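You operate a simulated robot arm through the tools that you are given. There is no shell and no other tool. Be economical: measure what you need, move in short steps, check, and stop when the job is done.

The job below is to be done with a simulated robot arm. You get a single attempt, and the scene is never put back.

TASK
Release the stop button, zero the counter and jog to the target shown.
Fine: one press of the yellow box's reset button; touch no post with the arm; 9 jog presses at most; leave the arm enabled.

Only the result counts: the job must be done as asked and must still hold three seconds after the hand-in. Knocking over, shifting, dropping, spilling or breaking anything else fails it.

THE ROBOT
A 6-joint arm with a four-finger gripper, fixed in place. Base frame: the origin is at the foot of the arm, x ahead of it, y to its left, z up. Readings come in mm, rad, newtons and seconds.
Its first joint turns from -2.897 to 2.897 rad. Payload 3.67 kg.
Tool frame: the origin (TCP) lies between the finger pads and is the grasp point; the fingertips stand 28 mm ahead of it; z points along the fingers, y is the line along which they close. Largest opening 112 mm; the body of the gripper starts 73 mm behind the TCP.
Orientation is told as [roll, pitch, yaw] about the base's x, y, z axes, in that order, counted from this pose: with the fingers straight down and closing along the base's y, the tool's x points along the base's -x, its y along +y and its z along -z.

THE INTERFACE
- The arm moves only by the tool apply_moves. Its argument "increments" is a list of rows, each a list of 7 numbers: the finger opening in mm, from 0 to 112, then the shift along the base's x, y, z in mm, then the turn, a rotation vector about the base's x, y, z in degrees. In form: [[claw, dx, dy, dz, rx, ry, rz], ...]. A call has 1 to 10 rows; each row is the pose to reach, as a shift and turn from the pose commanded when the call began. A row lasts 0.2 s, in which the tool goes at most 50 mm and 0.15 rad; a call with a longer step from one row to the next is refused whole, and so is a gripper value outside its range. Where a pose cannot be reached the arm comes as near as it can. A force on the tool above 40 N (or 10 N above the force at the start of the call, whichever is more), or a blocked arm, ends the call early, and 0.2 s more pass. The fingers move at their own pace and stop on an object; they squeeze with about 42 N. The grip force told is the motor's: it shows also when the fingers shut on nothing. Time passes only in rows, and 0.2 s behind the last, so rows that repeat a pose let the fingers close. The reply holds the time, the measured pose of the TCP, the force on the tool along the base axes, the opening and the grip force, in the units named above and with some noise, with the torque about the TCP (base axes, N m) and any sound that the robot's microphone picked up.
- Cameras (640 x 400 px; columns grow to the right, rows downward): "scene" is fixed at [400.3, 648.6, 1554.3]; the picture's right is [-0.37, 0.93, 0.00], its down [0.92, 0.36, -0.12] and it looks along [-0.11, -0.04, -0.99] (base axes); focal length 269 px, centre (320, 200). "wrist" rides on the gripper at [60, -18, -104] in the tool frame; the picture's right is [0.29, 0.96, 0.00], its down [-0.80, 0.24, -0.55] and it looks along [-0.53, 0.16, 0.83] (tool axes); focal length 234 px, centre (320, 200). There is no depth. A picture from a camera that has moved, and an enlarged one, comes with that camera's place and axes in the base frame and with its lens.
- capture(camera): a new picture of that camera. No time passes.
- zoom(camera, box): a new picture of the part [left, top, right, bottom] of that camera's present view, enlarged. No time passes.
- finish_job(): hands the job in; it is judged then, once.

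Work in short steps. Places have to be worked out from the pictures, the camera data and where the tool is seen: move nearer, look again, correct. Check each grasp and each placing, and mend what went wrong. You have 120 turns and 64 pictures in all, those below and enlarged ones among them. Open the gripper and draw the arm clear of the work before you hand the job in, unless the task says otherwise; then end with one line.

The tools are called after "Emit:" as name(argument=value, ...) on one line, values as JSON. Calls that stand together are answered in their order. apply_moves: Moves the arm, as the interface text tells. Its arguments: {"type":"object","properties":{"increments":{"type":"array"}},"required":["increments"]} The other tools are called the same way: capture (camera) takes a picture; zoom (camera, box) takes an enlarged picture of a part of a camera's view; finish_job () hands the job in.

At the start:

```text
clock: 0.0
ee_pos: [212.4, 483.1, 1117.9]
orientation: [0.002, 0.0, 0.001]
contact_force: [0.3, 0.0, -0.1]
moment: [0.0, 0.01, 0.02]
grip_width: 111.9
finger_force: 0.1
```

scene: 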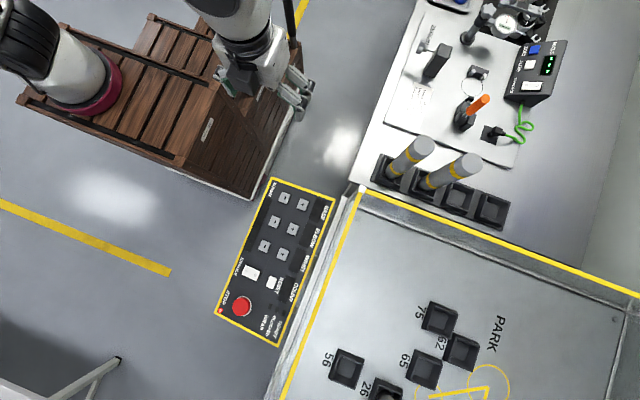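
wrist: 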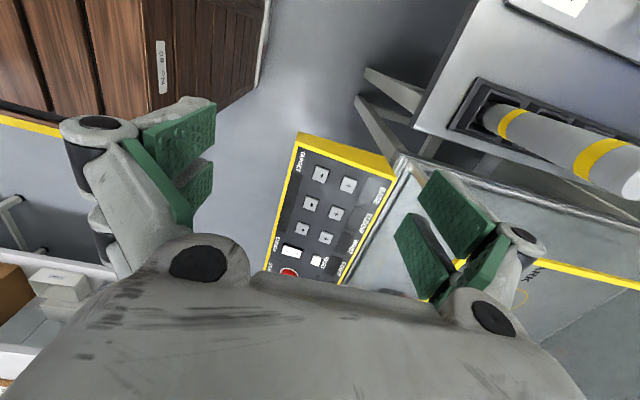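

I start with enlarged views of the yellow box and the rest of the scene to read the labels.

Emit:
zoom(camera="scene", box=[205, 170, 345, 350])

Emit:
zoom(camera="scene", box=[310, 280, 530, 400])

Emit:
zoom(camera="scene", box=[370, 0, 590, 240])

```text
2.22 times, centred on (275, 260) of scene
camera zoom: at [400.3, 648.6, 1554.3], right [-0.37, 0.93, 0.0], down [0.92, 0.36, -0.12], along [-0.11, -0.04, -0.99], focal length 599 px, centre (420, 67)
```

zoom: 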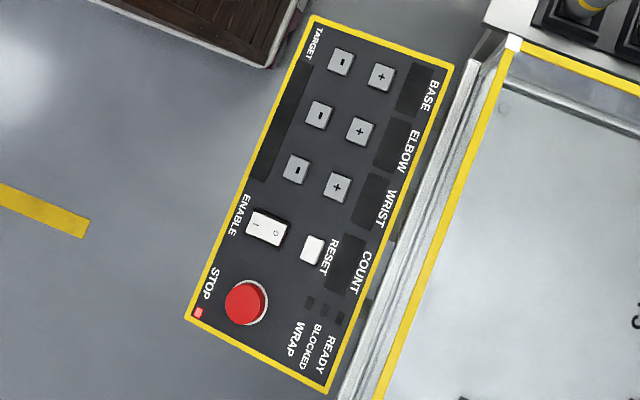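

```text
2.91 times, centred on (420, 340) of scene
camera zoom: at [400.3, 648.6, 1554.3], right [-0.37, 0.93, 0.0], down [0.92, 0.36, -0.12], along [-0.11, -0.04, -0.99], focal length 784 px, centre (29, -207)
```

zoom: 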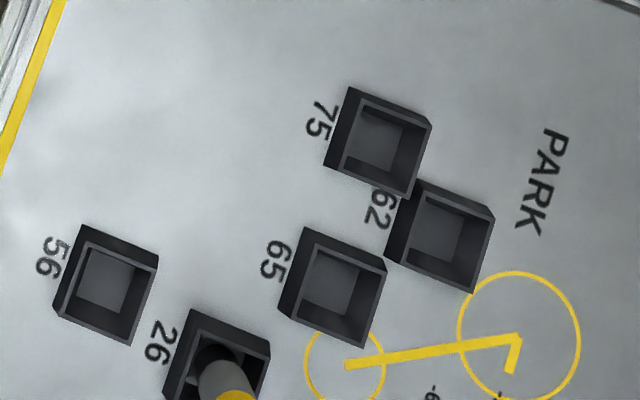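

```text
1.67 times, centred on (480, 120) of scene
camera zoom: at [400.3, 648.6, 1554.3], right [-0.37, 0.93, 0.0], down [0.92, 0.36, -0.12], along [-0.11, -0.04, -0.99], focal length 449 px, centre (53, 333)
```

zoom: 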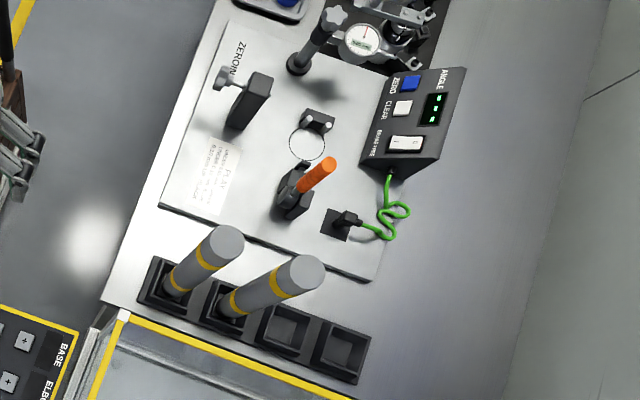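

Panel lies at z≈820, running along x (jog rows near x≈350, stop near x≈650). I move above it and turn the wrist camera toward the big table to see the rest of it.

Emit:
apply_moves(increments=[[112, 35, 10, 0, 0, 0, 7], [112, 70, 20, 0, 0, 0, 14], [112, 105, 30, 0, 0, 0, 21], [112, 140, 40, 0, 0, 0, 28], [112, 175, 45, 0, 0, 0, 35], [112, 210, 50, 0, 0, 0, 42], [112, 240, 50, 0, 0, 0, 50]])

Emit:
capture(camera="wrist")

Emit:
capture(camera="scene")

```text
clock: 1.6
ee_pos: [452.9, 532.4, 1118.4]
orientation: [0.001, -0.001, 0.878]
contact_force: [-1.3, 0.2, 0.5]
moment: [-0.01, -0.02, 0.0]
grip_width: 112.4
finger_force: 0.1
```

```text
58 pictures are left
camera wrist: at [426.8, 477.0, 1222.0], right [-0.92, 0.39, 0.0], down [0.33, 0.77, 0.55], along [0.22, 0.51, -0.83], focal length 234 px, centre (320, 200)
```

wrist: 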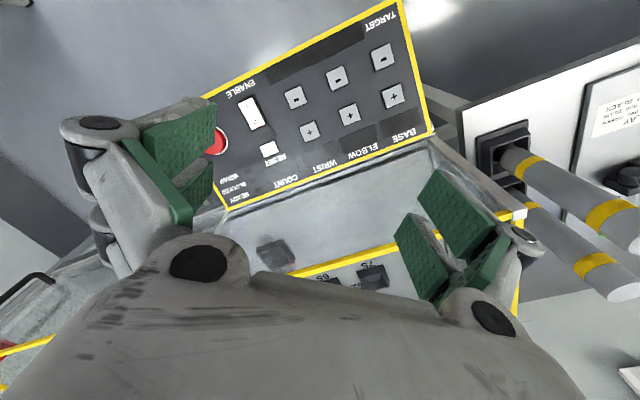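

```text
57 pictures are left
```

scene: 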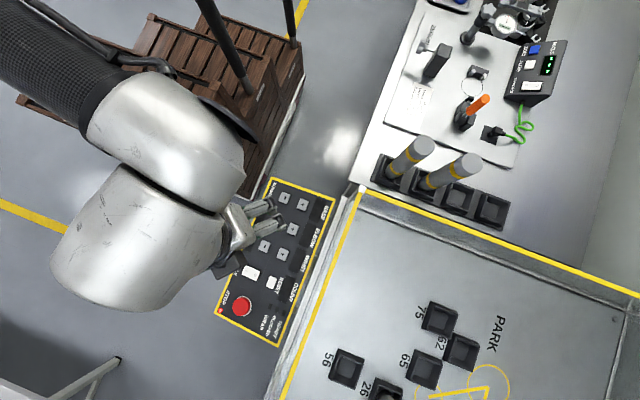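

The gripper hides the far half of the view; I carry the camera farther over the table at the same height.

Emit:
apply_moves(increments=[[112, 10, 45, 10, 0, 0, 0], [112, 20, 90, 20, 0, 0, 0], [112, 30, 135, 30, 0, 0, 0], [112, 40, 180, 40, 0, 0, 0], [112, 50, 225, 50, 0, 0, 0], [112, 60, 260, 60, 0, 0, 0]])

Emit:
capture(camera="wrist")

```text
clock: 3.0
ee_pos: [481.1, 631.4, 1123.3]
orientation: [0.002, 0.0, 0.875]
contact_force: [-0.1, 0.0, 0.1]
moment: [0.02, 0.02, -0.05]
grip_width: 112.1
finger_force: 0.2
out of reach, approached as far as the arm can: row 3, 4, 5, 6
```

```text
56 pictures are left
camera wrist: at [454.8, 575.5, 1227.9], right [-0.92, 0.39, 0.0], down [0.33, 0.77, 0.55], along [0.22, 0.51, -0.83], focal length 234 px, centre (320, 200)
```

wrist: 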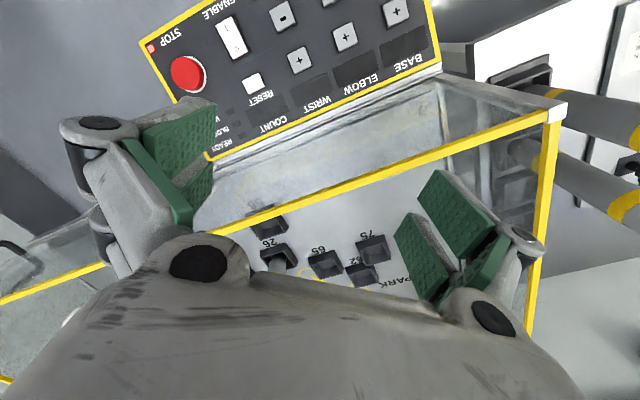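

The cell floor is lower, behind a glass fence. I tilt the tool outward 40° so the upper picture half covers the cell.

Emit:
apply_moves(increments=[[112, 0, 0, 10, 7.4, -3.1, 0], [112, 0, 0, 20, 14.7, -6.2, 0], [112, 0, 0, 30, 22.1, -9.4, 0], [112, 0, 0, 40, 29.4, -12.5, 0], [112, 0, 0, 50, 36.8, -15.6, 0]])

Emit:
capture(camera="wrist")

```text
clock: 4.2
ee_pos: [476.3, 634.9, 1172.5]
orientation: [0.241, -0.663, 0.792]
contact_force: [0.7, 0.1, -0.6]
moment: [-0.03, -0.03, -0.03]
grip_width: 111.8
finger_force: 0.1
```

```text
55 pictures are left
camera wrist: at [431.7, 529.5, 1211.5], right [-0.92, 0.39, 0.0], down [0.11, 0.26, 0.96], along [0.37, 0.88, -0.28], focal length 234 px, centre (320, 200)
```

wrist: 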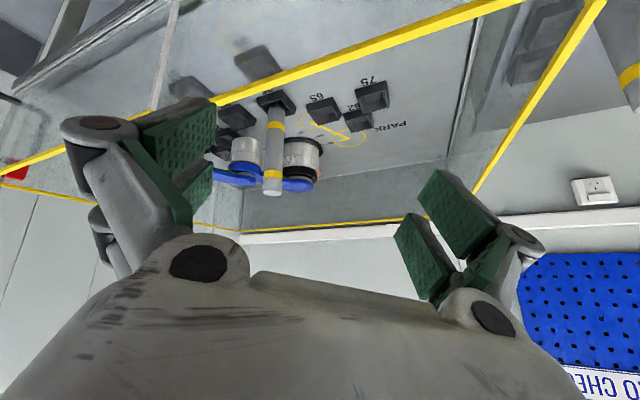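

Emit:
zoom(camera="wrist", box=[160, 40, 440, 240])

```text
2.00 times, centred on (300, 140) of wrist
camera zoom: at [431.7, 529.5, 1211.5], right [-0.92, 0.39, 0.0], down [0.11, 0.26, 0.96], along [0.37, 0.88, -0.28], focal length 468 px, centre (360, 320)
```

zoom: 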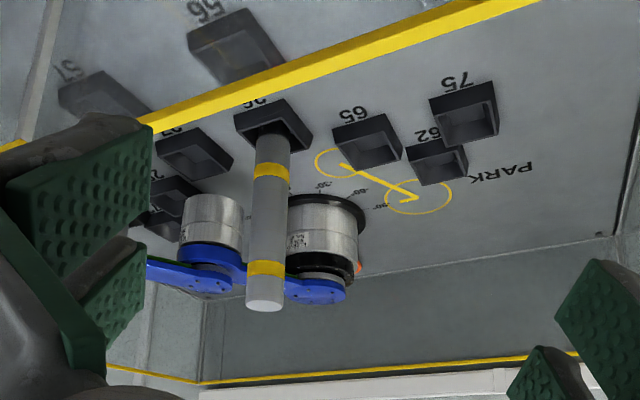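

I shift sideways to see the left part of the cell (the jogged arm and its surroundings).

Emit:
apply_moves(increments=[[112, 30, -25, 0, -3, 1.3, 0], [112, 60, -50, 0, -6, 2.6, 0], [112, 90, -75, 0, -9, 3.8, 0], [112, 120, -90, 0, -9, 3.8, 0], [112, 150, -100, 0, -9, 3.8, 0]])

Emit:
capture(camera="wrist")

```text
clock: 5.4
ee_pos: [627.4, 535.5, 1174.3]
orientation: [0.169, -0.5, 0.832]
contact_force: [-1.0, 0.2, -0.3]
moment: [-0.02, -0.02, -0.04]
grip_width: 111.8
finger_force: 0.0
```

```text
53 pictures are left
camera wrist: at [584.6, 438.8, 1232.9], right [-0.92, 0.39, 0.0], down [0.17, 0.4, 0.9], along [0.35, 0.83, -0.44], focal length 234 px, centre (320, 200)
```

wrist: 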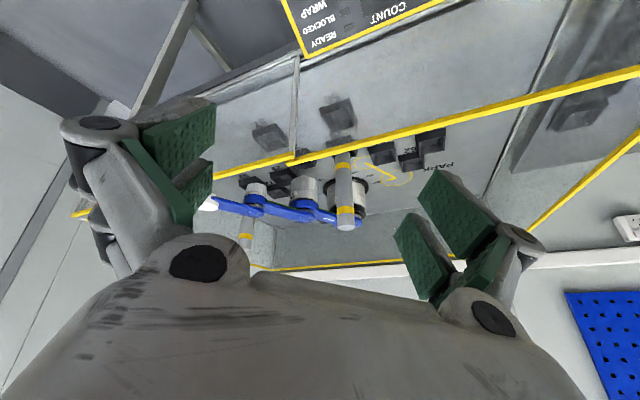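

Next I go back to tool-down and lower over the panel to read it closely.

Emit:
apply_moves(increments=[[112, -30, 0, -25, -7, 3, 0], [112, -60, 0, -50, -14, 6, 0], [112, -90, 0, -75, -21, 9, 0], [112, -120, 0, -100, -27.8, 11.8, 0], [112, -137, 0, -128, -27.8, 11.8, 0]])

Emit:
zoom(camera="wrist", box=[100, 0, 540, 275])

```text
clock: 6.6
ee_pos: [490.8, 533.5, 1044.6]
orientation: [0.001, 0.002, 0.876]
contact_force: [-0.8, -0.3, -0.2]
moment: [-0.03, -0.02, 0.0]
grip_width: 112.3
finger_force: 0.1
```

```text
1.45 times, centred on (320, 138) of wrist
camera zoom: at [466.1, 477.2, 1148.8], right [-0.92, 0.39, 0.0], down [0.33, 0.77, 0.55], along [0.22, 0.51, -0.83], focal length 341 px, centre (320, 291)
```

zoom: 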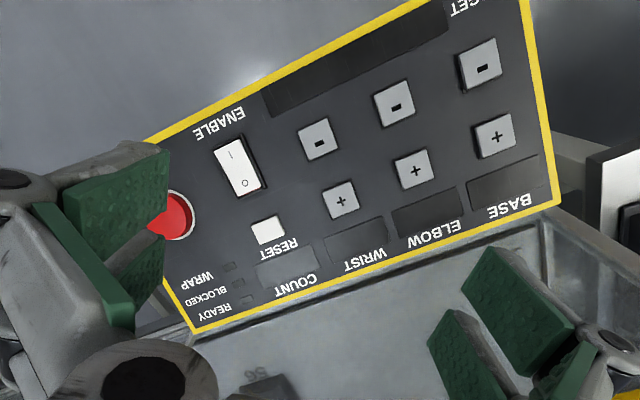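

The panel top is flat at z≈830-838: reset ≈(567,581), stop ≈(646,533), base +/- ≈(350,580)/(350,526). I move in near the stop button to see how it is released.

Emit:
apply_moves(increments=[[112, 40, 7, -20, 0, 0, 0], [112, 80, 14, -45, 0, 0, 0], [112, 120, 21, -70, 0, 0, 0], [112, 160, 27, -90, 0, 0, 0], [112, 170, 27, -115, 0, 0, 0]])

Emit:
zoom(camera="wrist", box=[190, 0, 430, 200])

```text
clock: 7.8
ee_pos: [661.1, 559.9, 933.1]
orientation: [0.003, 0.0, 0.873]
contact_force: [-1.0, 0.3, 2.0]
moment: [0.03, -0.07, 0.02]
grip_width: 111.9
finger_force: 0.0
```

```text
2.00 times, centred on (310, 100) of wrist
camera zoom: at [635.4, 503.7, 1036.5], right [-0.92, 0.39, 0.0], down [0.33, 0.76, 0.55], along [0.22, 0.51, -0.83], focal length 468 px, centre (340, 400)
```

zoom: 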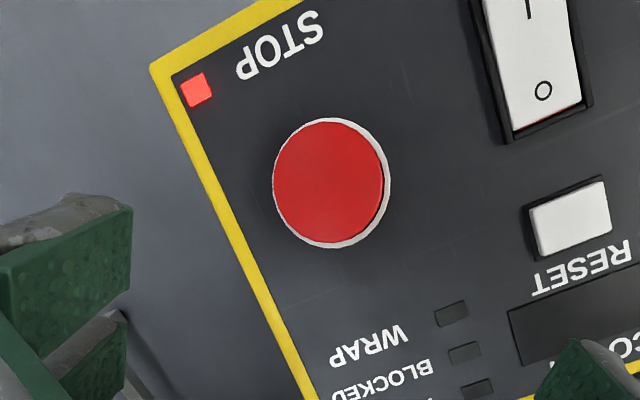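

The stop lamp is lit, the cap is a plain red disc on a white collar. I take a side view to see its height and whether the panel slopes.

Emit:
apply_moves(increments=[[112, -10, -40, 10, 7.4, -3.1, 0], [112, -25, -80, 10, 14.7, -6.2, 0], [112, -40, -110, 0, 22.1, -9.4, 0], [112, -52, -114, -30, 29.4, -12.5, 0], [112, -52, -114, -58, 36.8, -15.6, 0]])

Emit:
capture(camera="wrist")

```text
clock: 9.0
ee_pos: [605.0, 441.0, 877.6]
orientation: [0.221, -0.6, 0.807]
contact_force: [-1.0, 0.2, -0.1]
moment: [-0.04, -0.06, -0.07]
grip_width: 111.9
finger_force: 0.1
out of reach, approached as far as the arm can: row 5
```

```text
50 pictures are left
camera wrist: at [561.6, 338.9, 923.9], right [-0.92, 0.39, 0.01], down [0.14, 0.31, 0.94], along [0.36, 0.87, -0.34], focal length 234 px, centre (320, 200)
```

wrist: 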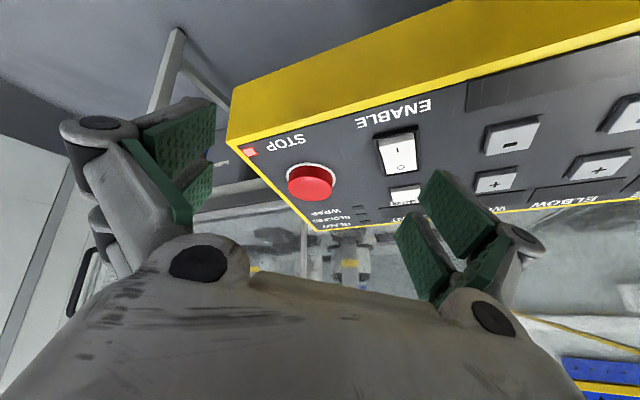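

Emit:
zoom(camera="wrist", box=[215, 95, 455, 245])

```text
2.67 times, centred on (335, 170) of wrist
camera zoom: at [561.6, 338.9, 923.9], right [-0.92, 0.39, 0.01], down [0.14, 0.31, 0.94], along [0.36, 0.87, -0.34], focal length 624 px, centre (280, 280)
```

zoom: 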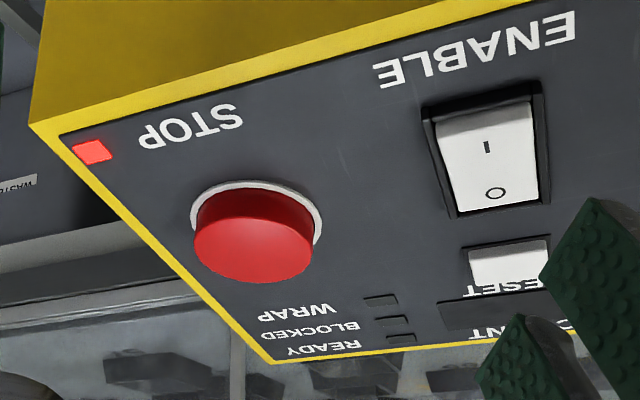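

The panel slopes about 12° toward −y (surface z ≈ 812+0.21·(y−482)); the stop cap stands ~12 mm high with its axis at about (651,534,823). I back off, return to vertical, and go above it.

Emit:
apply_moves(increments=[[112, 0, 0, 30, -7.4, 3.1, 0], [112, 5, 10, 60, -14.7, 6.2, 0], [112, 15, 30, 70, -22.1, 9.4, 0], [112, 30, 55, 70, -29.4, 12.5, 0], [112, 45, 85, 60, -36.8, 15.6, 0]])

```text
clock: 10.2
ee_pos: [651.9, 526.2, 938.5]
orientation: [-0.006, 0.061, 0.873]
contact_force: [0.5, 0.1, 1.9]
moment: [0.06, -0.06, -0.02]
grip_width: 112.0
finger_force: 0.0
out of reach, approached as far as the arm can: row 1
```

Now I square the tool to the panel's slope (about 14.7° about x), 60 mm short of the grip, with the opening narrowed to 72.

Emit:
apply_moves(increments=[[72, -1, -6, -10, 7.3, -1.1, 0], [72, -1, -11, -25, 14.7, -2.2, 0], [72, -1, -11, -25, 14.7, -2.2, 0]])

Emit:
capture(camera="wrist")

```text
clock: 11.0
ee_pos: [648.3, 514.3, 911.1]
orientation: [0.13, -0.159, 0.869]
contact_force: [0.1, 0.2, -1.3]
moment: [-0.02, -0.02, 0.01]
grip_width: 72.0
finger_force: 0.0
```

```text
48 pictures are left
camera wrist: at [623.1, 438.4, 1001.7], right [-0.92, 0.38, 0.08], down [0.32, 0.64, 0.7], along [0.22, 0.67, -0.71], focal length 234 px, centre (320, 200)
```

wrist: 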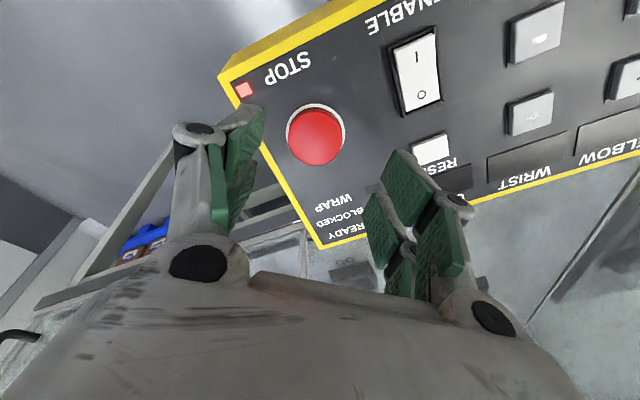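

Aligned with the button axis. I descend along the panel normal to about 32 mm above the surface at TCP, still open.

Emit:
apply_moves(increments=[[72, 2.5, 4, -20, 0, 0, 0], [72, 2.5, 8, -40, 0, 0, 0], [72, 2.5, 12, -55, 0, 0, 0], [72, 2.5, 12, -55, 0, 0, 0]])

Emit:
capture(camera="wrist")

```text
clock: 12.0
ee_pos: [652.2, 527.1, 856.1]
orientation: [0.13, -0.159, 0.867]
contact_force: [0.2, 0.2, 0.1]
moment: [0.01, 0.0, -0.01]
grip_width: 72.0
finger_force: 0.0
```

```text
47 pictures are left
camera wrist: at [626.7, 451.5, 946.5], right [-0.92, 0.38, 0.08], down [0.32, 0.64, 0.7], along [0.22, 0.67, -0.71], focal length 234 px, centre (320, 200)
```

wrist: 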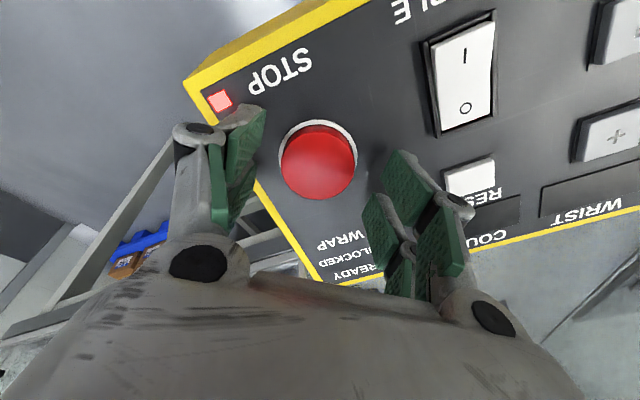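

Fingers straddle the cap evenly. I close on it.

Emit:
apply_moves(increments=[[38, 0, 0, 0, 0, 0, 0], [38, 0, 0, 0, 0, 0, 0], [38, 0, 0, 0, 0, 0, 0]])

Emit:
zoom(camera="wrist", box=[170, 60, 490, 260])

```text
clock: 12.8
ee_pos: [653.6, 527.0, 856.9]
orientation: [0.13, -0.159, 0.865]
contact_force: [10.5, -7.1, -1.8]
moment: [-0.13, -0.36, 0.18]
grip_width: 40.3
finger_force: 45.3
```

```text
2.00 times, centred on (330, 160) of wrist
camera zoom: at [627.7, 450.6, 946.4], right [-0.92, 0.38, 0.08], down [0.32, 0.64, 0.7], along [0.22, 0.67, -0.71], focal length 468 px, centre (300, 280)
```

zoom: 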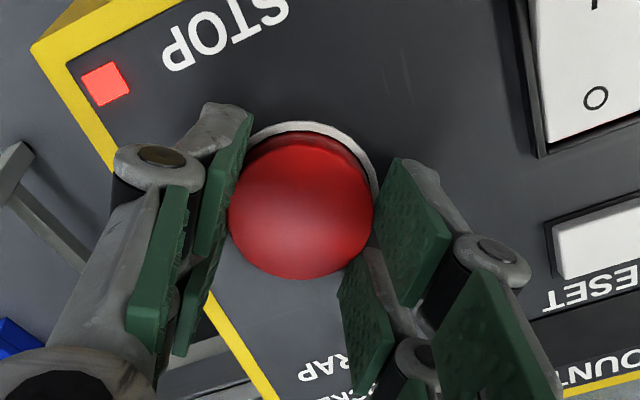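

Cap held at 40 mm. I twist clockwise (seen from above) about the panel normal, 40° in steps.

Emit:
apply_moves(increments=[[36, 1, -0.5, 0, 0, 1.66, -7.82], [36, 1, -0.5, 0, 0, 3.3, -15.6], [36, 1, -0.5, 0, 0, 5, -23.5], [36, 1, -0.5, 0, 0, 6.6, -31.3], [36, 1, -0.5, 0, 0, 8.3, -39.1]])

Emit:
capture(camera="wrist")

```text
clock: 14.0
ee_pos: [655.2, 525.7, 857.0]
orientation: [0.202, -0.035, 0.171]
contact_force: [12.5, -13.6, -5.4]
moment: [-0.27, -0.69, 0.76]
grip_width: 40.5
finger_force: 45.4
```

```text
45 pictures are left
camera wrist: at [598.1, 478.1, 953.3], right [-0.45, 0.87, 0.18], down [0.74, 0.26, 0.62], along [0.49, 0.41, -0.77], focal length 234 px, centre (320, 200)
```

wrist: 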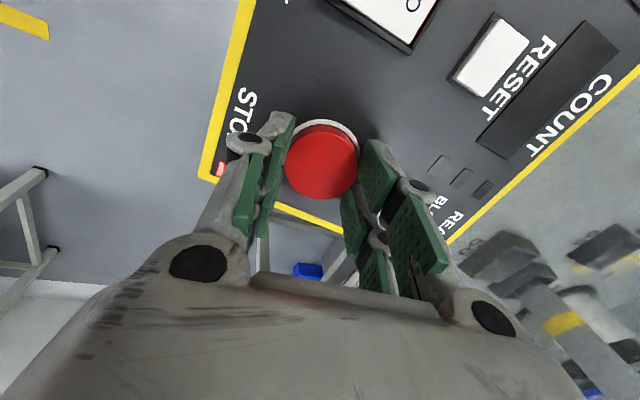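

Torque 0.76 N·m, stop lamp still lit. I continue the clockwise twist, easing the side load.

Emit:
apply_moves(increments=[[36, 1, -1, 0, 0, 1.66, -7.82], [36, 1, -1, 0, 0, 3.3, -15.6], [36, 1, -1, 0, 0, 5, -23.5], [36, 1, -1, 0, 0, 6.6, -31.3]])

Emit:
capture(camera="wrist")

```text
clock: 15.0
ee_pos: [652.8, 524.9, 856.9]
orientation: [0.189, 0.08, -0.374]
contact_force: [2.2, -7.8, -2.1]
moment: [-0.16, -0.01, 0.0]
grip_width: 40.1
finger_force: 44.5
```

```text
44 pictures are left
camera wrist: at [591.1, 510.6, 959.7], right [0.09, 0.98, 0.2], down [0.83, -0.19, 0.52], along [0.55, 0.12, -0.83], focal length 234 px, centre (320, 200)
```

wrist: 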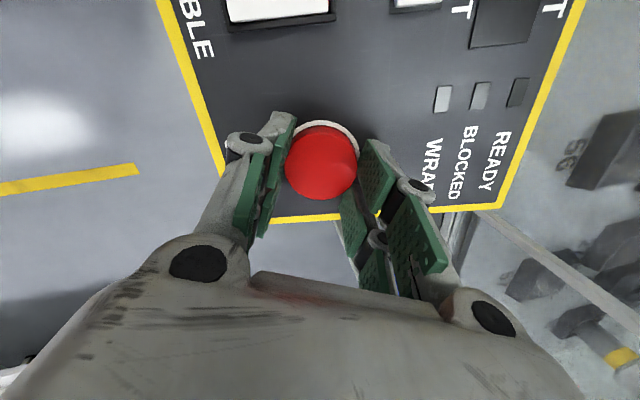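

Torque fell to zero — either released or slipped. I open, rise along the normal and look at the lamp.

Emit:
apply_moves(increments=[[75, 0, 0, 0, 0, 0, 0], [75, 0, 0, 0, 0, 0, 0], [75, 0, -5, 25, 0, 0, 0], [75, 0, -15, 70, 0, 0, 0]])

Emit:
zoom(camera="scene", box=[205, 170, 345, 350])

Emit:
capture(camera="wrist")

```text
clock: 16.0
ee_pos: [652.2, 508.5, 926.8]
orientation: [0.188, 0.08, -0.369]
contact_force: [-0.5, 0.1, -1.0]
moment: [-0.02, 0.03, 0.0]
grip_width: 75.3
finger_force: 0.0
```

```text
2.22 times, centred on (275, 260) of scene
camera zoom: at [400.3, 648.6, 1554.3], right [-0.37, 0.93, 0.0], down [0.92, 0.36, -0.12], along [-0.11, -0.04, -0.99], focal length 599 px, centre (420, 67)
```

zoom: 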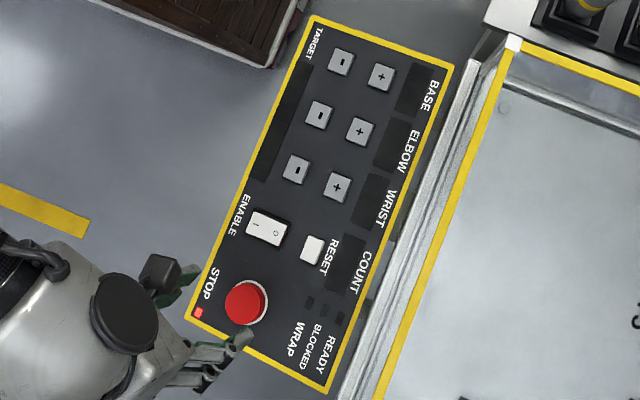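

```text
42 pictures are left
camera wrist: at [590.2, 493.9, 1028.7], right [0.09, 0.98, 0.2], down [0.83, -0.18, 0.52], along [0.55, 0.12, -0.83], focal length 234 px, centre (320, 200)
```

wrist: 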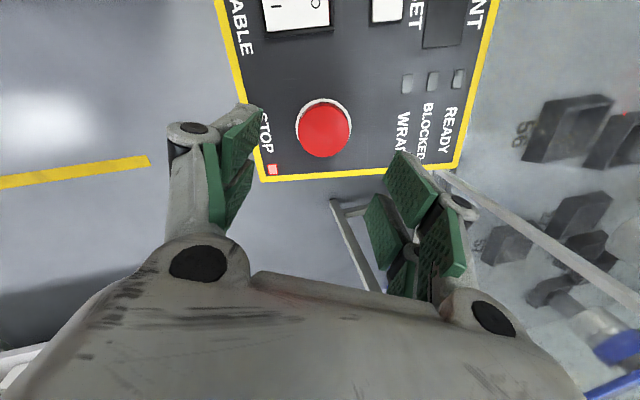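

The stop lamp is still lit and no click was heard, so the twist alone didn't release it. I grip again a little deeper, and try pulling along the normal.

Emit:
apply_moves(increments=[[72, 0, 10, -45, 0, 0, 0], [72, 0, 16, -70, 0, 0, 0], [72, 0, 16.5, -73, 0, 0, 0], [36, 0, 16.5, -73, 0, 0, 0], [36, 0, 16.5, -73, 0, 0, 0], [36, 0, 16.5, -73, 0, 0, 0]])

Emit:
apply_moves(increments=[[36, 0, -0.4, 2, 0, 0, 0], [36, 0, -0.8, 4, 0, 0, 0], [36, 0, -1.2, 6, 0, 0, 0], [36, 0, -1.6, 8, 0, 0, 0]])

Emit:
capture(camera="wrist")

```text
clock: 17.4
ee_pos: [652.9, 526.3, 854.3]
orientation: [0.188, 0.078, -0.372]
contact_force: [-3.2, -7.7, -1.7]
moment: [-0.22, 0.1, -0.18]
grip_width: 39.8
finger_force: 44.8
```

```text
clock: 18.4
ee_pos: [652.7, 524.1, 861.4]
orientation: [0.182, 0.081, -0.37]
contact_force: [-11.7, -3.5, -29.8]
moment: [-0.09, 0.27, -0.29]
grip_width: 39.8
finger_force: 45.0
```

```text
41 pictures are left
camera wrist: at [589.9, 511.2, 963.6], right [0.09, 0.98, 0.2], down [0.83, -0.18, 0.52], along [0.55, 0.12, -0.83], focal length 234 px, centre (320, 200)
```

wrist: 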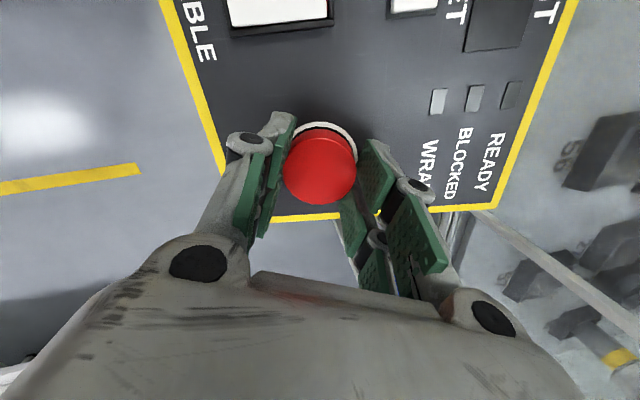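

The cap seems to be coming up with the fingers (30 N). I pull a few mm more and listen for a click.

Emit:
apply_moves(increments=[[36, 0, -0.4, 2, 0, 0, 0], [36, 0, -0.8, 4, 0, 0, 0], [36, 0, -1.2, 6, 0, 0, 0]])

Emit:
capture(camera="wrist")

```text
clock: 19.0
ee_pos: [652.7, 524.4, 862.5]
orientation: [0.184, 0.08, -0.371]
contact_force: [4.1, 7.2, -10.5]
moment: [0.1, 0.17, -0.12]
grip_width: 41.4
finger_force: 44.7
stopped in row 2: the force on the tool passed its limit at 42 N (the readings are from after the stop); the commanded pose is now the measured one
```

```text
40 pictures are left
camera wrist: at [590.3, 510.8, 965.4], right [0.09, 0.98, 0.2], down [0.83, -0.18, 0.52], along [0.55, 0.12, -0.83], focal length 234 px, centre (320, 200)
```

wrist: 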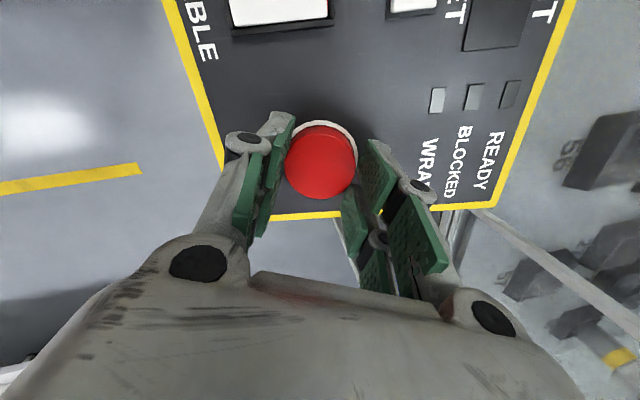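

The fingers slipped. I let go, return to the earlier viewing spot and compare the cap's height and lamp.

Emit:
apply_moves(increments=[[75, 0, 0, 0, 0, 0, 0], [75, 0, 0, 0, 0, 0, 0], [75, 0, -7, 30, 0, 0, 0], [75, -0.5, -16, 64, 0, 0, 0]])

Emit:
capture(camera="wrist")

```text
clock: 20.0
ee_pos: [652.7, 506.4, 929.8]
orientation: [0.185, 0.082, -0.371]
contact_force: [0.4, -0.8, -0.7]
moment: [-0.02, 0.01, -0.01]
grip_width: 75.2
finger_force: 0.1
```

```text
39 pictures are left
camera wrist: at [590.8, 492.6, 1032.6], right [0.09, 0.98, 0.2], down [0.83, -0.18, 0.52], along [0.55, 0.12, -0.83], focal length 234 px, centre (320, 200)
```

wrist: 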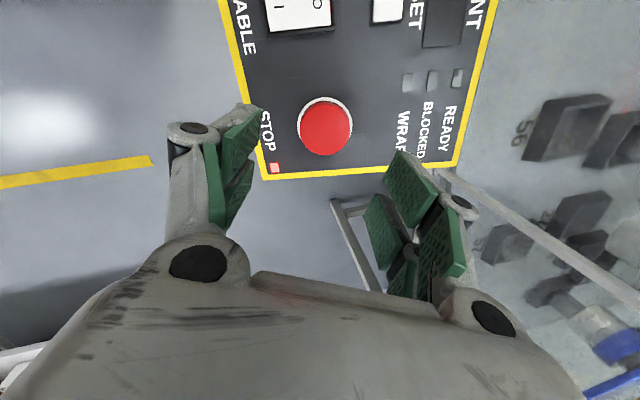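

No change: still latched. I regrip slightly deeper and test the counter-clockwise twist in small monitored steps.

Emit:
apply_moves(increments=[[72, 0, 10, -45, 0, 0, 0], [72, 0, 18, -74, 0, 0, 0], [72, 0, 18.5, -77, 0, 0, 0], [34, 0, 18.5, -77, 0, 0, 0], [34, 0, 18.5, -77, 0, 0, 0], [34, 0, 18.5, -77, 0, 0, 0]])

Emit:
apply_moves(increments=[[34, 0, 0, 0, 0, -1.0, 4.9], [34, 0, 0, 0, 0, -2.1, 9.8], [34, 0, 0, 0, 0, -3.1, 14.7]])

Emit:
apply_moves(increments=[[34, 0, 0, 0, 0, -1.66, 7.82], [34, 0, 0, 0, 0, -3.3, 15.6], [34, 0, 0, 0, 0, -5, 23.5]])

```text
clock: 21.4
ee_pos: [651.1, 527.6, 854.2]
orientation: [0.187, 0.08, -0.371]
contact_force: [-0.1, -0.6, 0.0]
moment: [-0.04, -0.03, -0.17]
grip_width: 40.1
finger_force: 44.8
```

```text
clock: 22.2
ee_pos: [651.5, 527.6, 851.7]
orientation: [0.197, 0.027, -0.111]
contact_force: [-0.3, 2.0, 2.2]
moment: [0.07, 0.11, -0.2]
grip_width: 39.9
finger_force: 44.7
```

```text
clock: 23.0
ee_pos: [650.2, 525.8, 850.3]
orientation: [0.188, -0.059, 0.299]
contact_force: [2.1, -3.2, 1.9]
moment: [-0.01, 0.0, -0.72]
grip_width: 40.9
finger_force: 44.7
heard: click
```

A click was heard on the counter-clockwise turn. I open, rise and check the lamp.

Emit:
apply_moves(increments=[[75, 0, 0, 0, 0, 0, 0], [75, 0, 0, 0, 0, 0, 0], [75, 0, -7, 30, 0, 0, 0], [75, -10, -20, 75, 0, 0, 0]])

Emit:
capture(camera="wrist")

Emit:
zoom(camera="scene", box=[205, 170, 345, 350])

```text
clock: 24.0
ee_pos: [642.0, 508.0, 924.5]
orientation: [0.188, -0.055, 0.299]
contact_force: [0.9, 0.6, -1.2]
moment: [0.02, -0.03, -0.01]
grip_width: 74.9
finger_force: 0.0
```

```text
38 pictures are left
camera wrist: at [589.3, 454.4, 1019.8], right [-0.56, 0.81, 0.16], down [0.69, 0.35, 0.63], along [0.46, 0.47, -0.76], focal length 234 px, centre (320, 200)
```

wrist: 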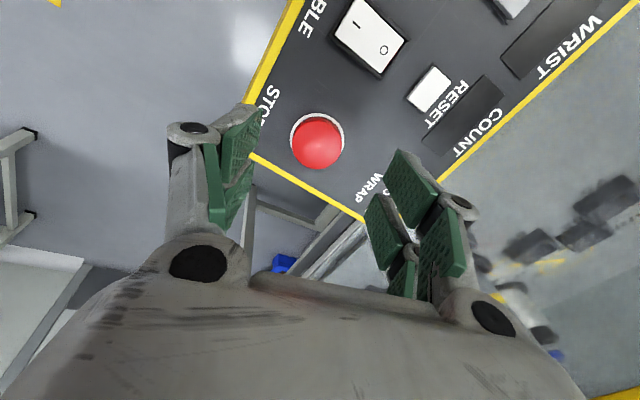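

```text
2.22 times, centred on (275, 260) of scene
camera zoom: at [400.3, 648.6, 1554.3], right [-0.37, 0.93, 0.0], down [0.92, 0.36, -0.12], along [-0.11, -0.04, -0.99], focal length 599 px, centre (420, 67)
```

zoom: 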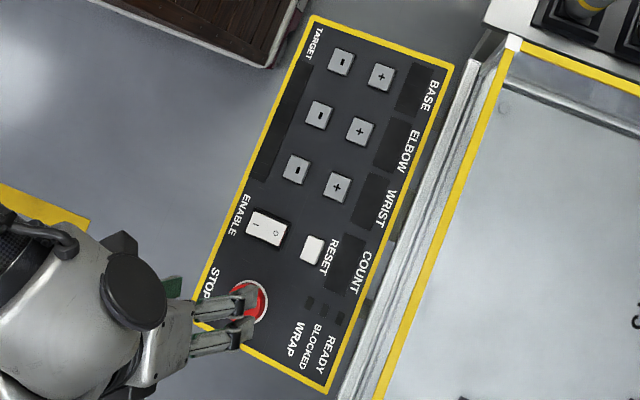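

I move over the enable rocker's "I" end (≈(567,505)) with closed fingers, also exposing the lamp to view.

Emit:
apply_moves(increments=[[0, -40, -15, 0, 0, 0, 0], [0, -75, -21, -10, 0, 0, 0], [0, -75, -21, -21, 0, 0, 0]])

Emit:
capture(camera="wrist")

Emit:
zoom(camera="scene", box=[205, 170, 345, 350])

```text
clock: 24.8
ee_pos: [567.1, 488.2, 904.2]
orientation: [0.189, -0.058, 0.295]
contact_force: [-0.7, 0.8, 0.2]
moment: [-0.02, 0.01, 0.0]
grip_width: 0.0
finger_force: 35.8
```

```text
36 pictures are left
camera wrist: at [514.9, 433.2, 999.0], right [-0.56, 0.81, 0.16], down [0.69, 0.35, 0.64], along [0.46, 0.47, -0.75], focal length 234 px, centre (320, 200)
```

wrist: 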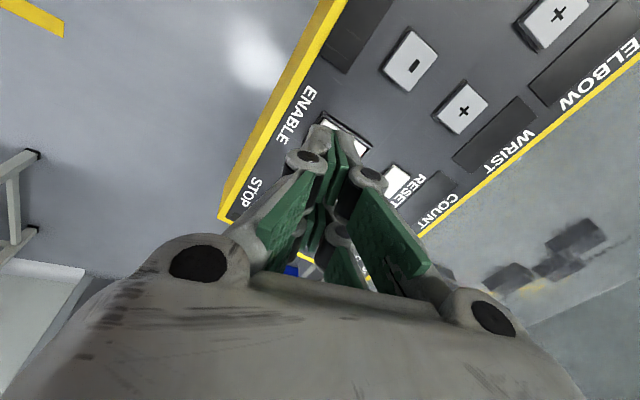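

```text
2.22 times, centred on (275, 260) of scene
camera zoom: at [400.3, 648.6, 1554.3], right [-0.37, 0.93, 0.0], down [0.92, 0.36, -0.12], along [-0.11, -0.04, -0.99], focal length 599 px, centre (420, 67)
```

zoom: 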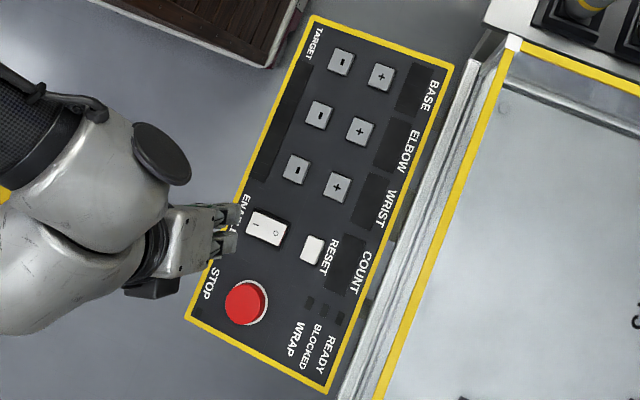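

The stop lamp is out: stop released. I descend along the normal toward the rocker's I end.

Emit:
apply_moves(increments=[[0, 0, 4, -20, 0, 0, 0], [0, 0, 8.5, -40, 0, 0, 0], [0, 0, 10, -46, 0, 0, 0]])

Emit:
zoom(camera="scene", box=[235, 240, 295, 290])

```text
clock: 25.6
ee_pos: [567.5, 497.4, 858.4]
orientation: [0.189, -0.059, 0.296]
contact_force: [-0.5, 0.7, -0.3]
moment: [-0.01, 0.03, 0.01]
grip_width: 0.0
finger_force: 35.9
```

```text
8.00 times, centred on (265, 265) of scene
camera zoom: at [400.3, 648.6, 1554.3], right [-0.37, 0.93, 0.0], down [0.92, 0.36, -0.12], along [-0.11, -0.04, -0.99], focal length 2155 px, centre (760, -320)
```

zoom: 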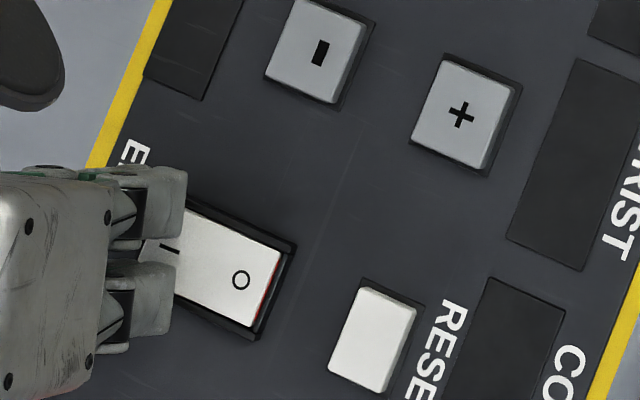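

I press the I end gently in small steps, watching force and clicks.

Emit:
apply_moves(increments=[[0, 0, 1, -5, 0, 0, 0], [0, 0, 2, -9, 0, 0, 0], [0, 0, 2.6, -12, 0, 0, 0]])

```text
clock: 26.4
ee_pos: [566.4, 499.5, 849.7]
orientation: [0.191, -0.062, 0.296]
contact_force: [-3.2, -4.7, 14.9]
moment: [0.14, -0.14, -0.02]
grip_width: 0.0
finger_force: 35.8
```

Emit:
apply_moves(increments=[[0, 0, 0.5, -2, 0, 0, 0], [0, 0, 1, -4, 0, 0, 0]])

Emit:
zoom(camera="scene", box=[205, 170, 345, 350])

```text
clock: 26.9
ee_pos: [566.9, 499.2, 848.3]
orientation: [0.192, -0.062, 0.296]
contact_force: [-7.1, -13.1, 17.4]
moment: [0.02, -0.02, -0.09]
grip_width: 0.0
finger_force: 36.2
stopped in row 2: the force on the tool passed its limit at 45 N (the readings are from after the stop); the commanded pose is now the measured one
```

```text
2.22 times, centred on (275, 260) of scene
camera zoom: at [400.3, 648.6, 1554.3], right [-0.37, 0.93, 0.0], down [0.92, 0.36, -0.12], along [-0.11, -0.04, -0.99], focal length 599 px, centre (420, 67)
```

zoom: 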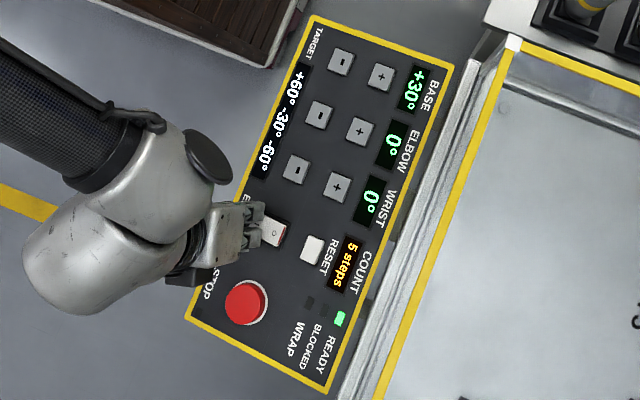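

Ready lit: enabled. Displays: target +60/−30/−60, current +30/0/0, count 5 steps. I retract and look at the panel closely.

Emit:
apply_moves(increments=[[0, 0, -4, 20, 0, 0, 0], [0, 0, -10, 55, 0, 0, 0], [0, 0, -40, 80, 0, 0, 0]])

Emit:
zoom(camera="scene", box=[225, 170, 345, 350])

Emit:
zoom(camera="scene", box=[310, 280, 530, 400])

```text
clock: 27.7
ee_pos: [568.4, 458.2, 928.7]
orientation: [0.193, -0.062, 0.297]
contact_force: [0.6, 0.2, -0.2]
moment: [-0.05, -0.01, -0.01]
grip_width: 0.0
finger_force: 35.5
```

```text
2.22 times, centred on (285, 260) of scene
camera zoom: at [400.3, 648.6, 1554.3], right [-0.37, 0.93, 0.0], down [0.92, 0.36, -0.12], along [-0.11, -0.04, -0.99], focal length 599 px, centre (398, 67)
```

zoom: 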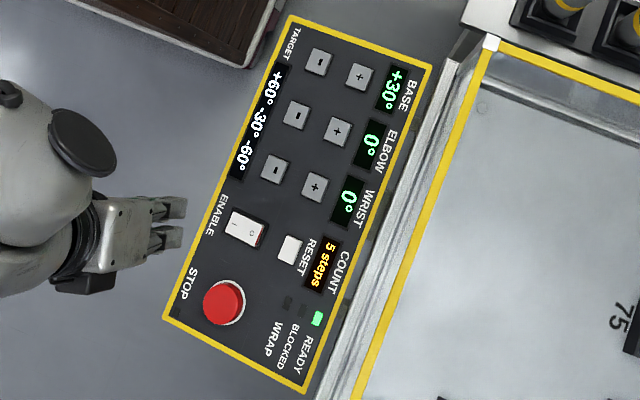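

```text
2.91 times, centred on (420, 340) of scene
camera zoom: at [400.3, 648.6, 1554.3], right [-0.37, 0.93, 0.0], down [0.92, 0.36, -0.12], along [-0.11, -0.04, -0.99], focal length 784 px, centre (29, -207)
```

zoom: 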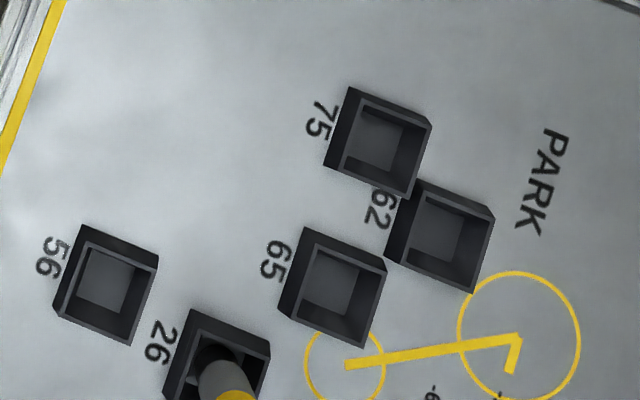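

Next I map the jogged arm and posts before pressing anything: go vertical and raise.

Emit:
apply_moves(increments=[[0, 0, 10, 40, -6, 0, 0], [0, 0, 20, 80, -12, 0, 0]])

Emit:
apply_moves(increments=[[0, 5, 20, 20, 0, 0, 7.2], [0, 10, 45, 40, 0, 0, 14.4], [0, 15, 70, 60, 0, 0, 21.6], [0, 15, 90, 80, 0, 0, 28.8], [0, 15, 100, 110, 0, 0, 36]])

Emit:
apply_moves(increments=[[0, 5, 15, 0, 7.5, -2.7, 0], [0, 10, 30, 0, 15, -5.5, 0], [0, 15, 45, 0, 22.5, -8.2, 0], [0, 20, 60, 0, 30, -11, 0], [0, 25, 75, 0, 36, -13, 0]])

Emit:
capture(camera="wrist")

```text
clock: 28.3
ee_pos: [569.7, 478.4, 1007.9]
orientation: [-0.011, 0.002, 0.301]
contact_force: [1.0, -1.2, 0.4]
moment: [0.01, 0.04, -0.01]
grip_width: 0.1
finger_force: 35.7
```

```text
clock: 29.5
ee_pos: [581.3, 581.2, 1116.5]
orientation: [-0.008, -0.001, 0.933]
contact_force: [0.1, 0.5, 0.3]
moment: [0.03, -0.03, 0.0]
grip_width: 0.0
finger_force: 35.8
```

```text
clock: 30.7
ee_pos: [608.3, 654.7, 1116.8]
orientation: [0.216, -0.636, 0.858]
contact_force: [0.2, -0.2, 0.7]
moment: [0.01, 0.02, 0.01]
grip_width: 0.2
finger_force: 35.5
```

```text
30 pictures are left
camera wrist: at [568.2, 551.0, 1159.0], right [-0.94, 0.34, -0.01], down [0.1, 0.29, 0.95], along [0.33, 0.89, -0.31], focal length 234 px, centre (320, 200)
```

wrist: 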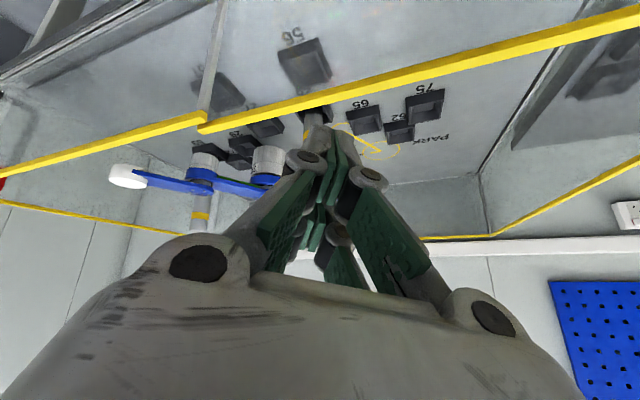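

The closed fingers hide the middle; I open them and shift the view a bit left and steeper.

Emit:
apply_moves(increments=[[112, 5, 10, 10, -3, 1, -4], [112, 15, 20, 20, -6, 2, -8], [112, 25, 30, 30, -8, 2, -8], [112, 30, 30, 40, -8, 2, -8]])

Emit:
zoom(camera="wrist", box=[100, 60, 440, 260])

```text
clock: 31.7
ee_pos: [637.2, 684.0, 1157.6]
orientation: [0.131, -0.509, 0.763]
contact_force: [-0.7, -0.1, -0.4]
moment: [-0.02, 0.0, 0.01]
grip_width: 112.0
finger_force: 0.1
```

```text
1.88 times, centred on (270, 160) of wrist
camera zoom: at [585.8, 593.6, 1215.5], right [-0.88, 0.47, -0.03], down [0.18, 0.41, 0.9], along [0.43, 0.78, -0.44], focal length 441 px, centre (414, 275)
```

zoom: 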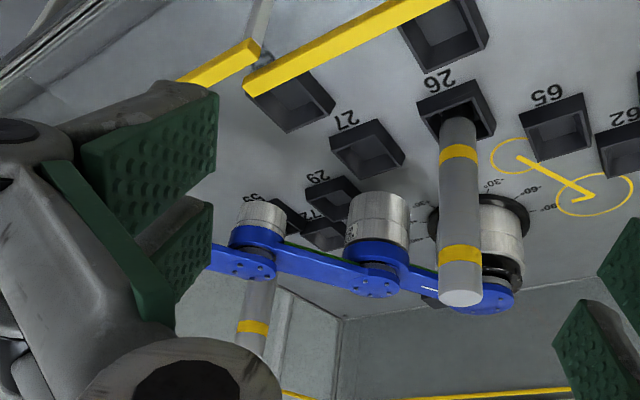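

Geometry worked out: jogged-arm base near (794,1227), dial 0 facing −y, + counter-clockwise; posts at dial ≈−14° (r≈270) and ≈+57° (r≈350). Moving base first would sweep into the second post, so the order will be elbow −, wrist −, then base +. First I go above the reset button with the tool squared to the panel.

Emit:
apply_moves(increments=[[0, -10, -40, -20, -5, 5, 1], [0, -30, -75, -50, -10, 10, 2], [0, -50, -100, -85, -14, 14.8, 3.2], [0, -70, -122, -125, -14, 14.8, 3.2], [0, -70, -122, -170, -14, 14.8, 3.2], [0, -70, -122, -205, -14, 14.8, 3.2], [0, -70, -122, -232, -14, 14.8, 3.2]])

Emit:
zoom(camera="scene", box=[225, 170, 345, 350])

```text
refused: row 2 steps farther than a row can; nothing moved
```

```text
2.22 times, centred on (285, 260) of scene
camera zoom: at [400.3, 648.6, 1554.3], right [-0.37, 0.93, 0.0], down [0.92, 0.36, -0.12], along [-0.11, -0.04, -0.99], focal length 599 px, centre (398, 67)
```

zoom: 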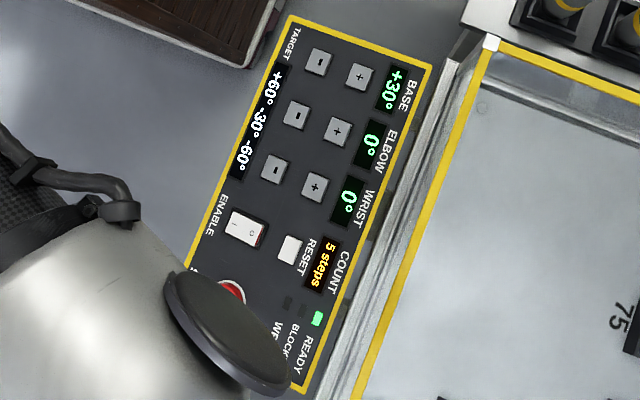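

The move was refused for step size; I repeat it with smaller steps.

Emit:
apply_moves(increments=[[0, -10, -30, -15, -5, 5, 1], [0, -25, -60, -35, -10, 10, 2], [0, -40, -85, -65, -14, 14.8, 3.2], [0, -55, -105, -100, -14, 14.8, 3.2], [0, -70, -122, -140, -14, 14.8, 3.2], [0, -70, -122, -185, -14, 14.8, 3.2], [0, -70, -122, -232, -14, 14.8, 3.2]])

Emit:
zoom(camera="wrist", box=[220, 60, 460, 210])

```text
clock: 33.3
ee_pos: [569.0, 562.7, 921.5]
orientation: [0.146, -0.154, 0.815]
contact_force: [-0.2, 0.3, 0.5]
moment: [0.02, -0.01, 0.0]
grip_width: 0.0
finger_force: 35.9
```

```text
2.67 times, centred on (340, 135) of wrist
camera zoom: at [540.8, 486.7, 1010.9], right [-0.9, 0.43, 0.09], down [0.36, 0.62, 0.7], along [0.24, 0.66, -0.71], focal length 624 px, centre (267, 373)
```

zoom: 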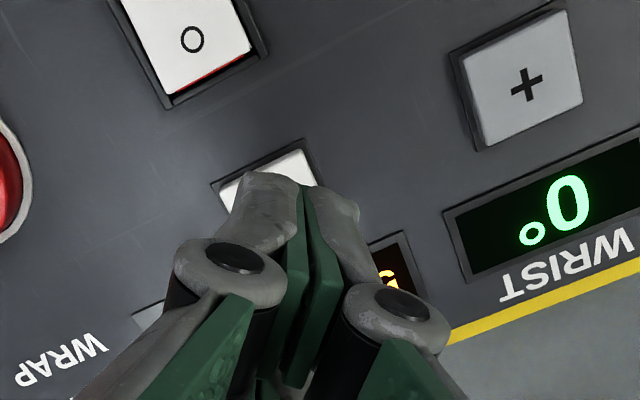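

Aligned above reset. I descend to about 12 mm above the surface.

Emit:
apply_moves(increments=[[0, -1, 4, -20, 0, 0, 0], [0, -2, 8, -38, 0, 0, 0], [0, -2, 10.3, -48, 0, 0, 0]])

Emit:
zoom(camera="scene", box=[235, 240, 315, 300])

```text
clock: 34.1
ee_pos: [563.5, 575.2, 877.1]
orientation: [0.142, -0.156, 0.815]
contact_force: [0.4, 0.8, 1.8]
moment: [-0.02, 0.01, 0.0]
grip_width: 0.0
finger_force: 35.6
```

```text
6.67 times, centred on (275, 270) of scene
camera zoom: at [400.3, 648.6, 1554.3], right [-0.37, 0.93, 0.0], down [0.92, 0.36, -0.12], along [-0.11, -0.04, -0.99], focal length 1796 px, centre (620, -267)
```

zoom: 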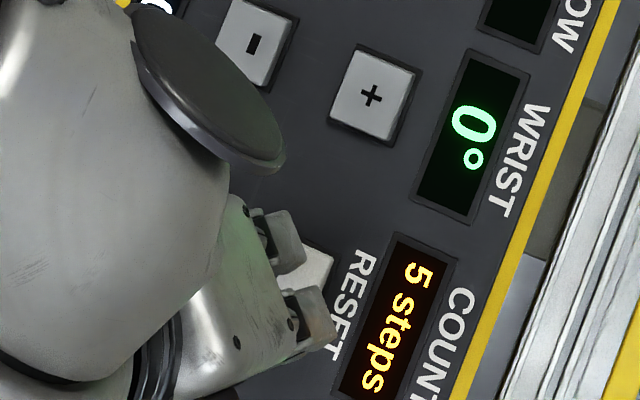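

Emit:
apply_moves(increments=[[0, 1, 0, -4, 0, 0, 0], [0, 1, 0.5, -7, 0, 0, 0], [0, 1, 0.5, -7, 0, 0, 0]])

```text
clock: 34.9
ee_pos: [565.9, 573.9, 870.2]
orientation: [0.144, -0.153, 0.815]
contact_force: [-0.2, 0.3, 0.1]
moment: [0.02, 0.01, -0.04]
grip_width: 0.2
finger_force: 35.5
```

Emit:
apply_moves(increments=[[0, 0, 0.4, -2, 0, 0, 0], [0, 0, 0.8, -4, 0, 0, 0]])

```text
clock: 35.5
ee_pos: [566.0, 574.4, 864.2]
orientation: [0.143, -0.154, 0.815]
contact_force: [0.5, 0.2, -0.2]
moment: [0.0, 0.0, 0.04]
grip_width: 0.2
finger_force: 36.0
```

Emit:
apply_moves(increments=[[0, 0, 0.3, -1.5, 0, 0, 0], [0, 0, 0.6, -3, 0, 0, 0]])

```text
clock: 36.1
ee_pos: [567.2, 574.7, 862.8]
orientation: [0.142, -0.154, 0.816]
contact_force: [-1.1, -0.6, 1.0]
moment: [0.03, 0.01, 0.04]
grip_width: 6.2
finger_force: 36.1
```

The opening reads 6 mm, which is odd; I look before continuing.

Emit:
zoom(camera="wrist", box=[220, 60, 460, 210])

Emit:
zoom(camera="scene", box=[235, 240, 315, 300])

```text
2.67 times, centred on (340, 135) of wrist
camera zoom: at [538.8, 499.0, 952.5], right [-0.9, 0.43, 0.09], down [0.36, 0.62, 0.7], along [0.24, 0.66, -0.71], focal length 624 px, centre (267, 373)
```

zoom: 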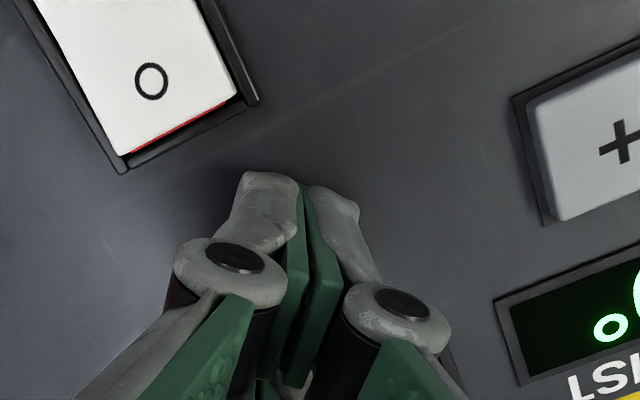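

```text
6.67 times, centred on (275, 270) of scene
camera zoom: at [400.3, 648.6, 1554.3], right [-0.37, 0.93, 0.0], down [0.92, 0.36, -0.12], along [-0.11, -0.04, -0.99], focal length 1796 px, centre (620, -267)
```

zoom: 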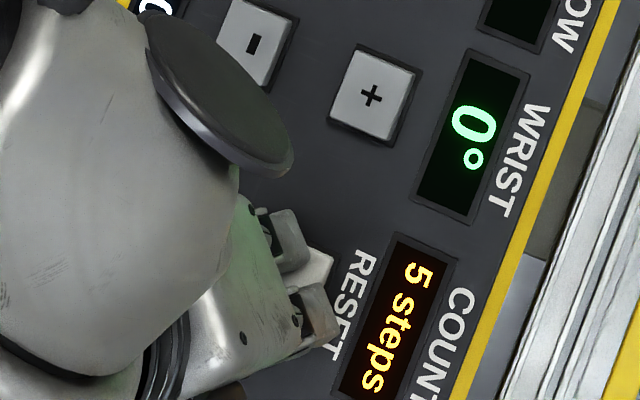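

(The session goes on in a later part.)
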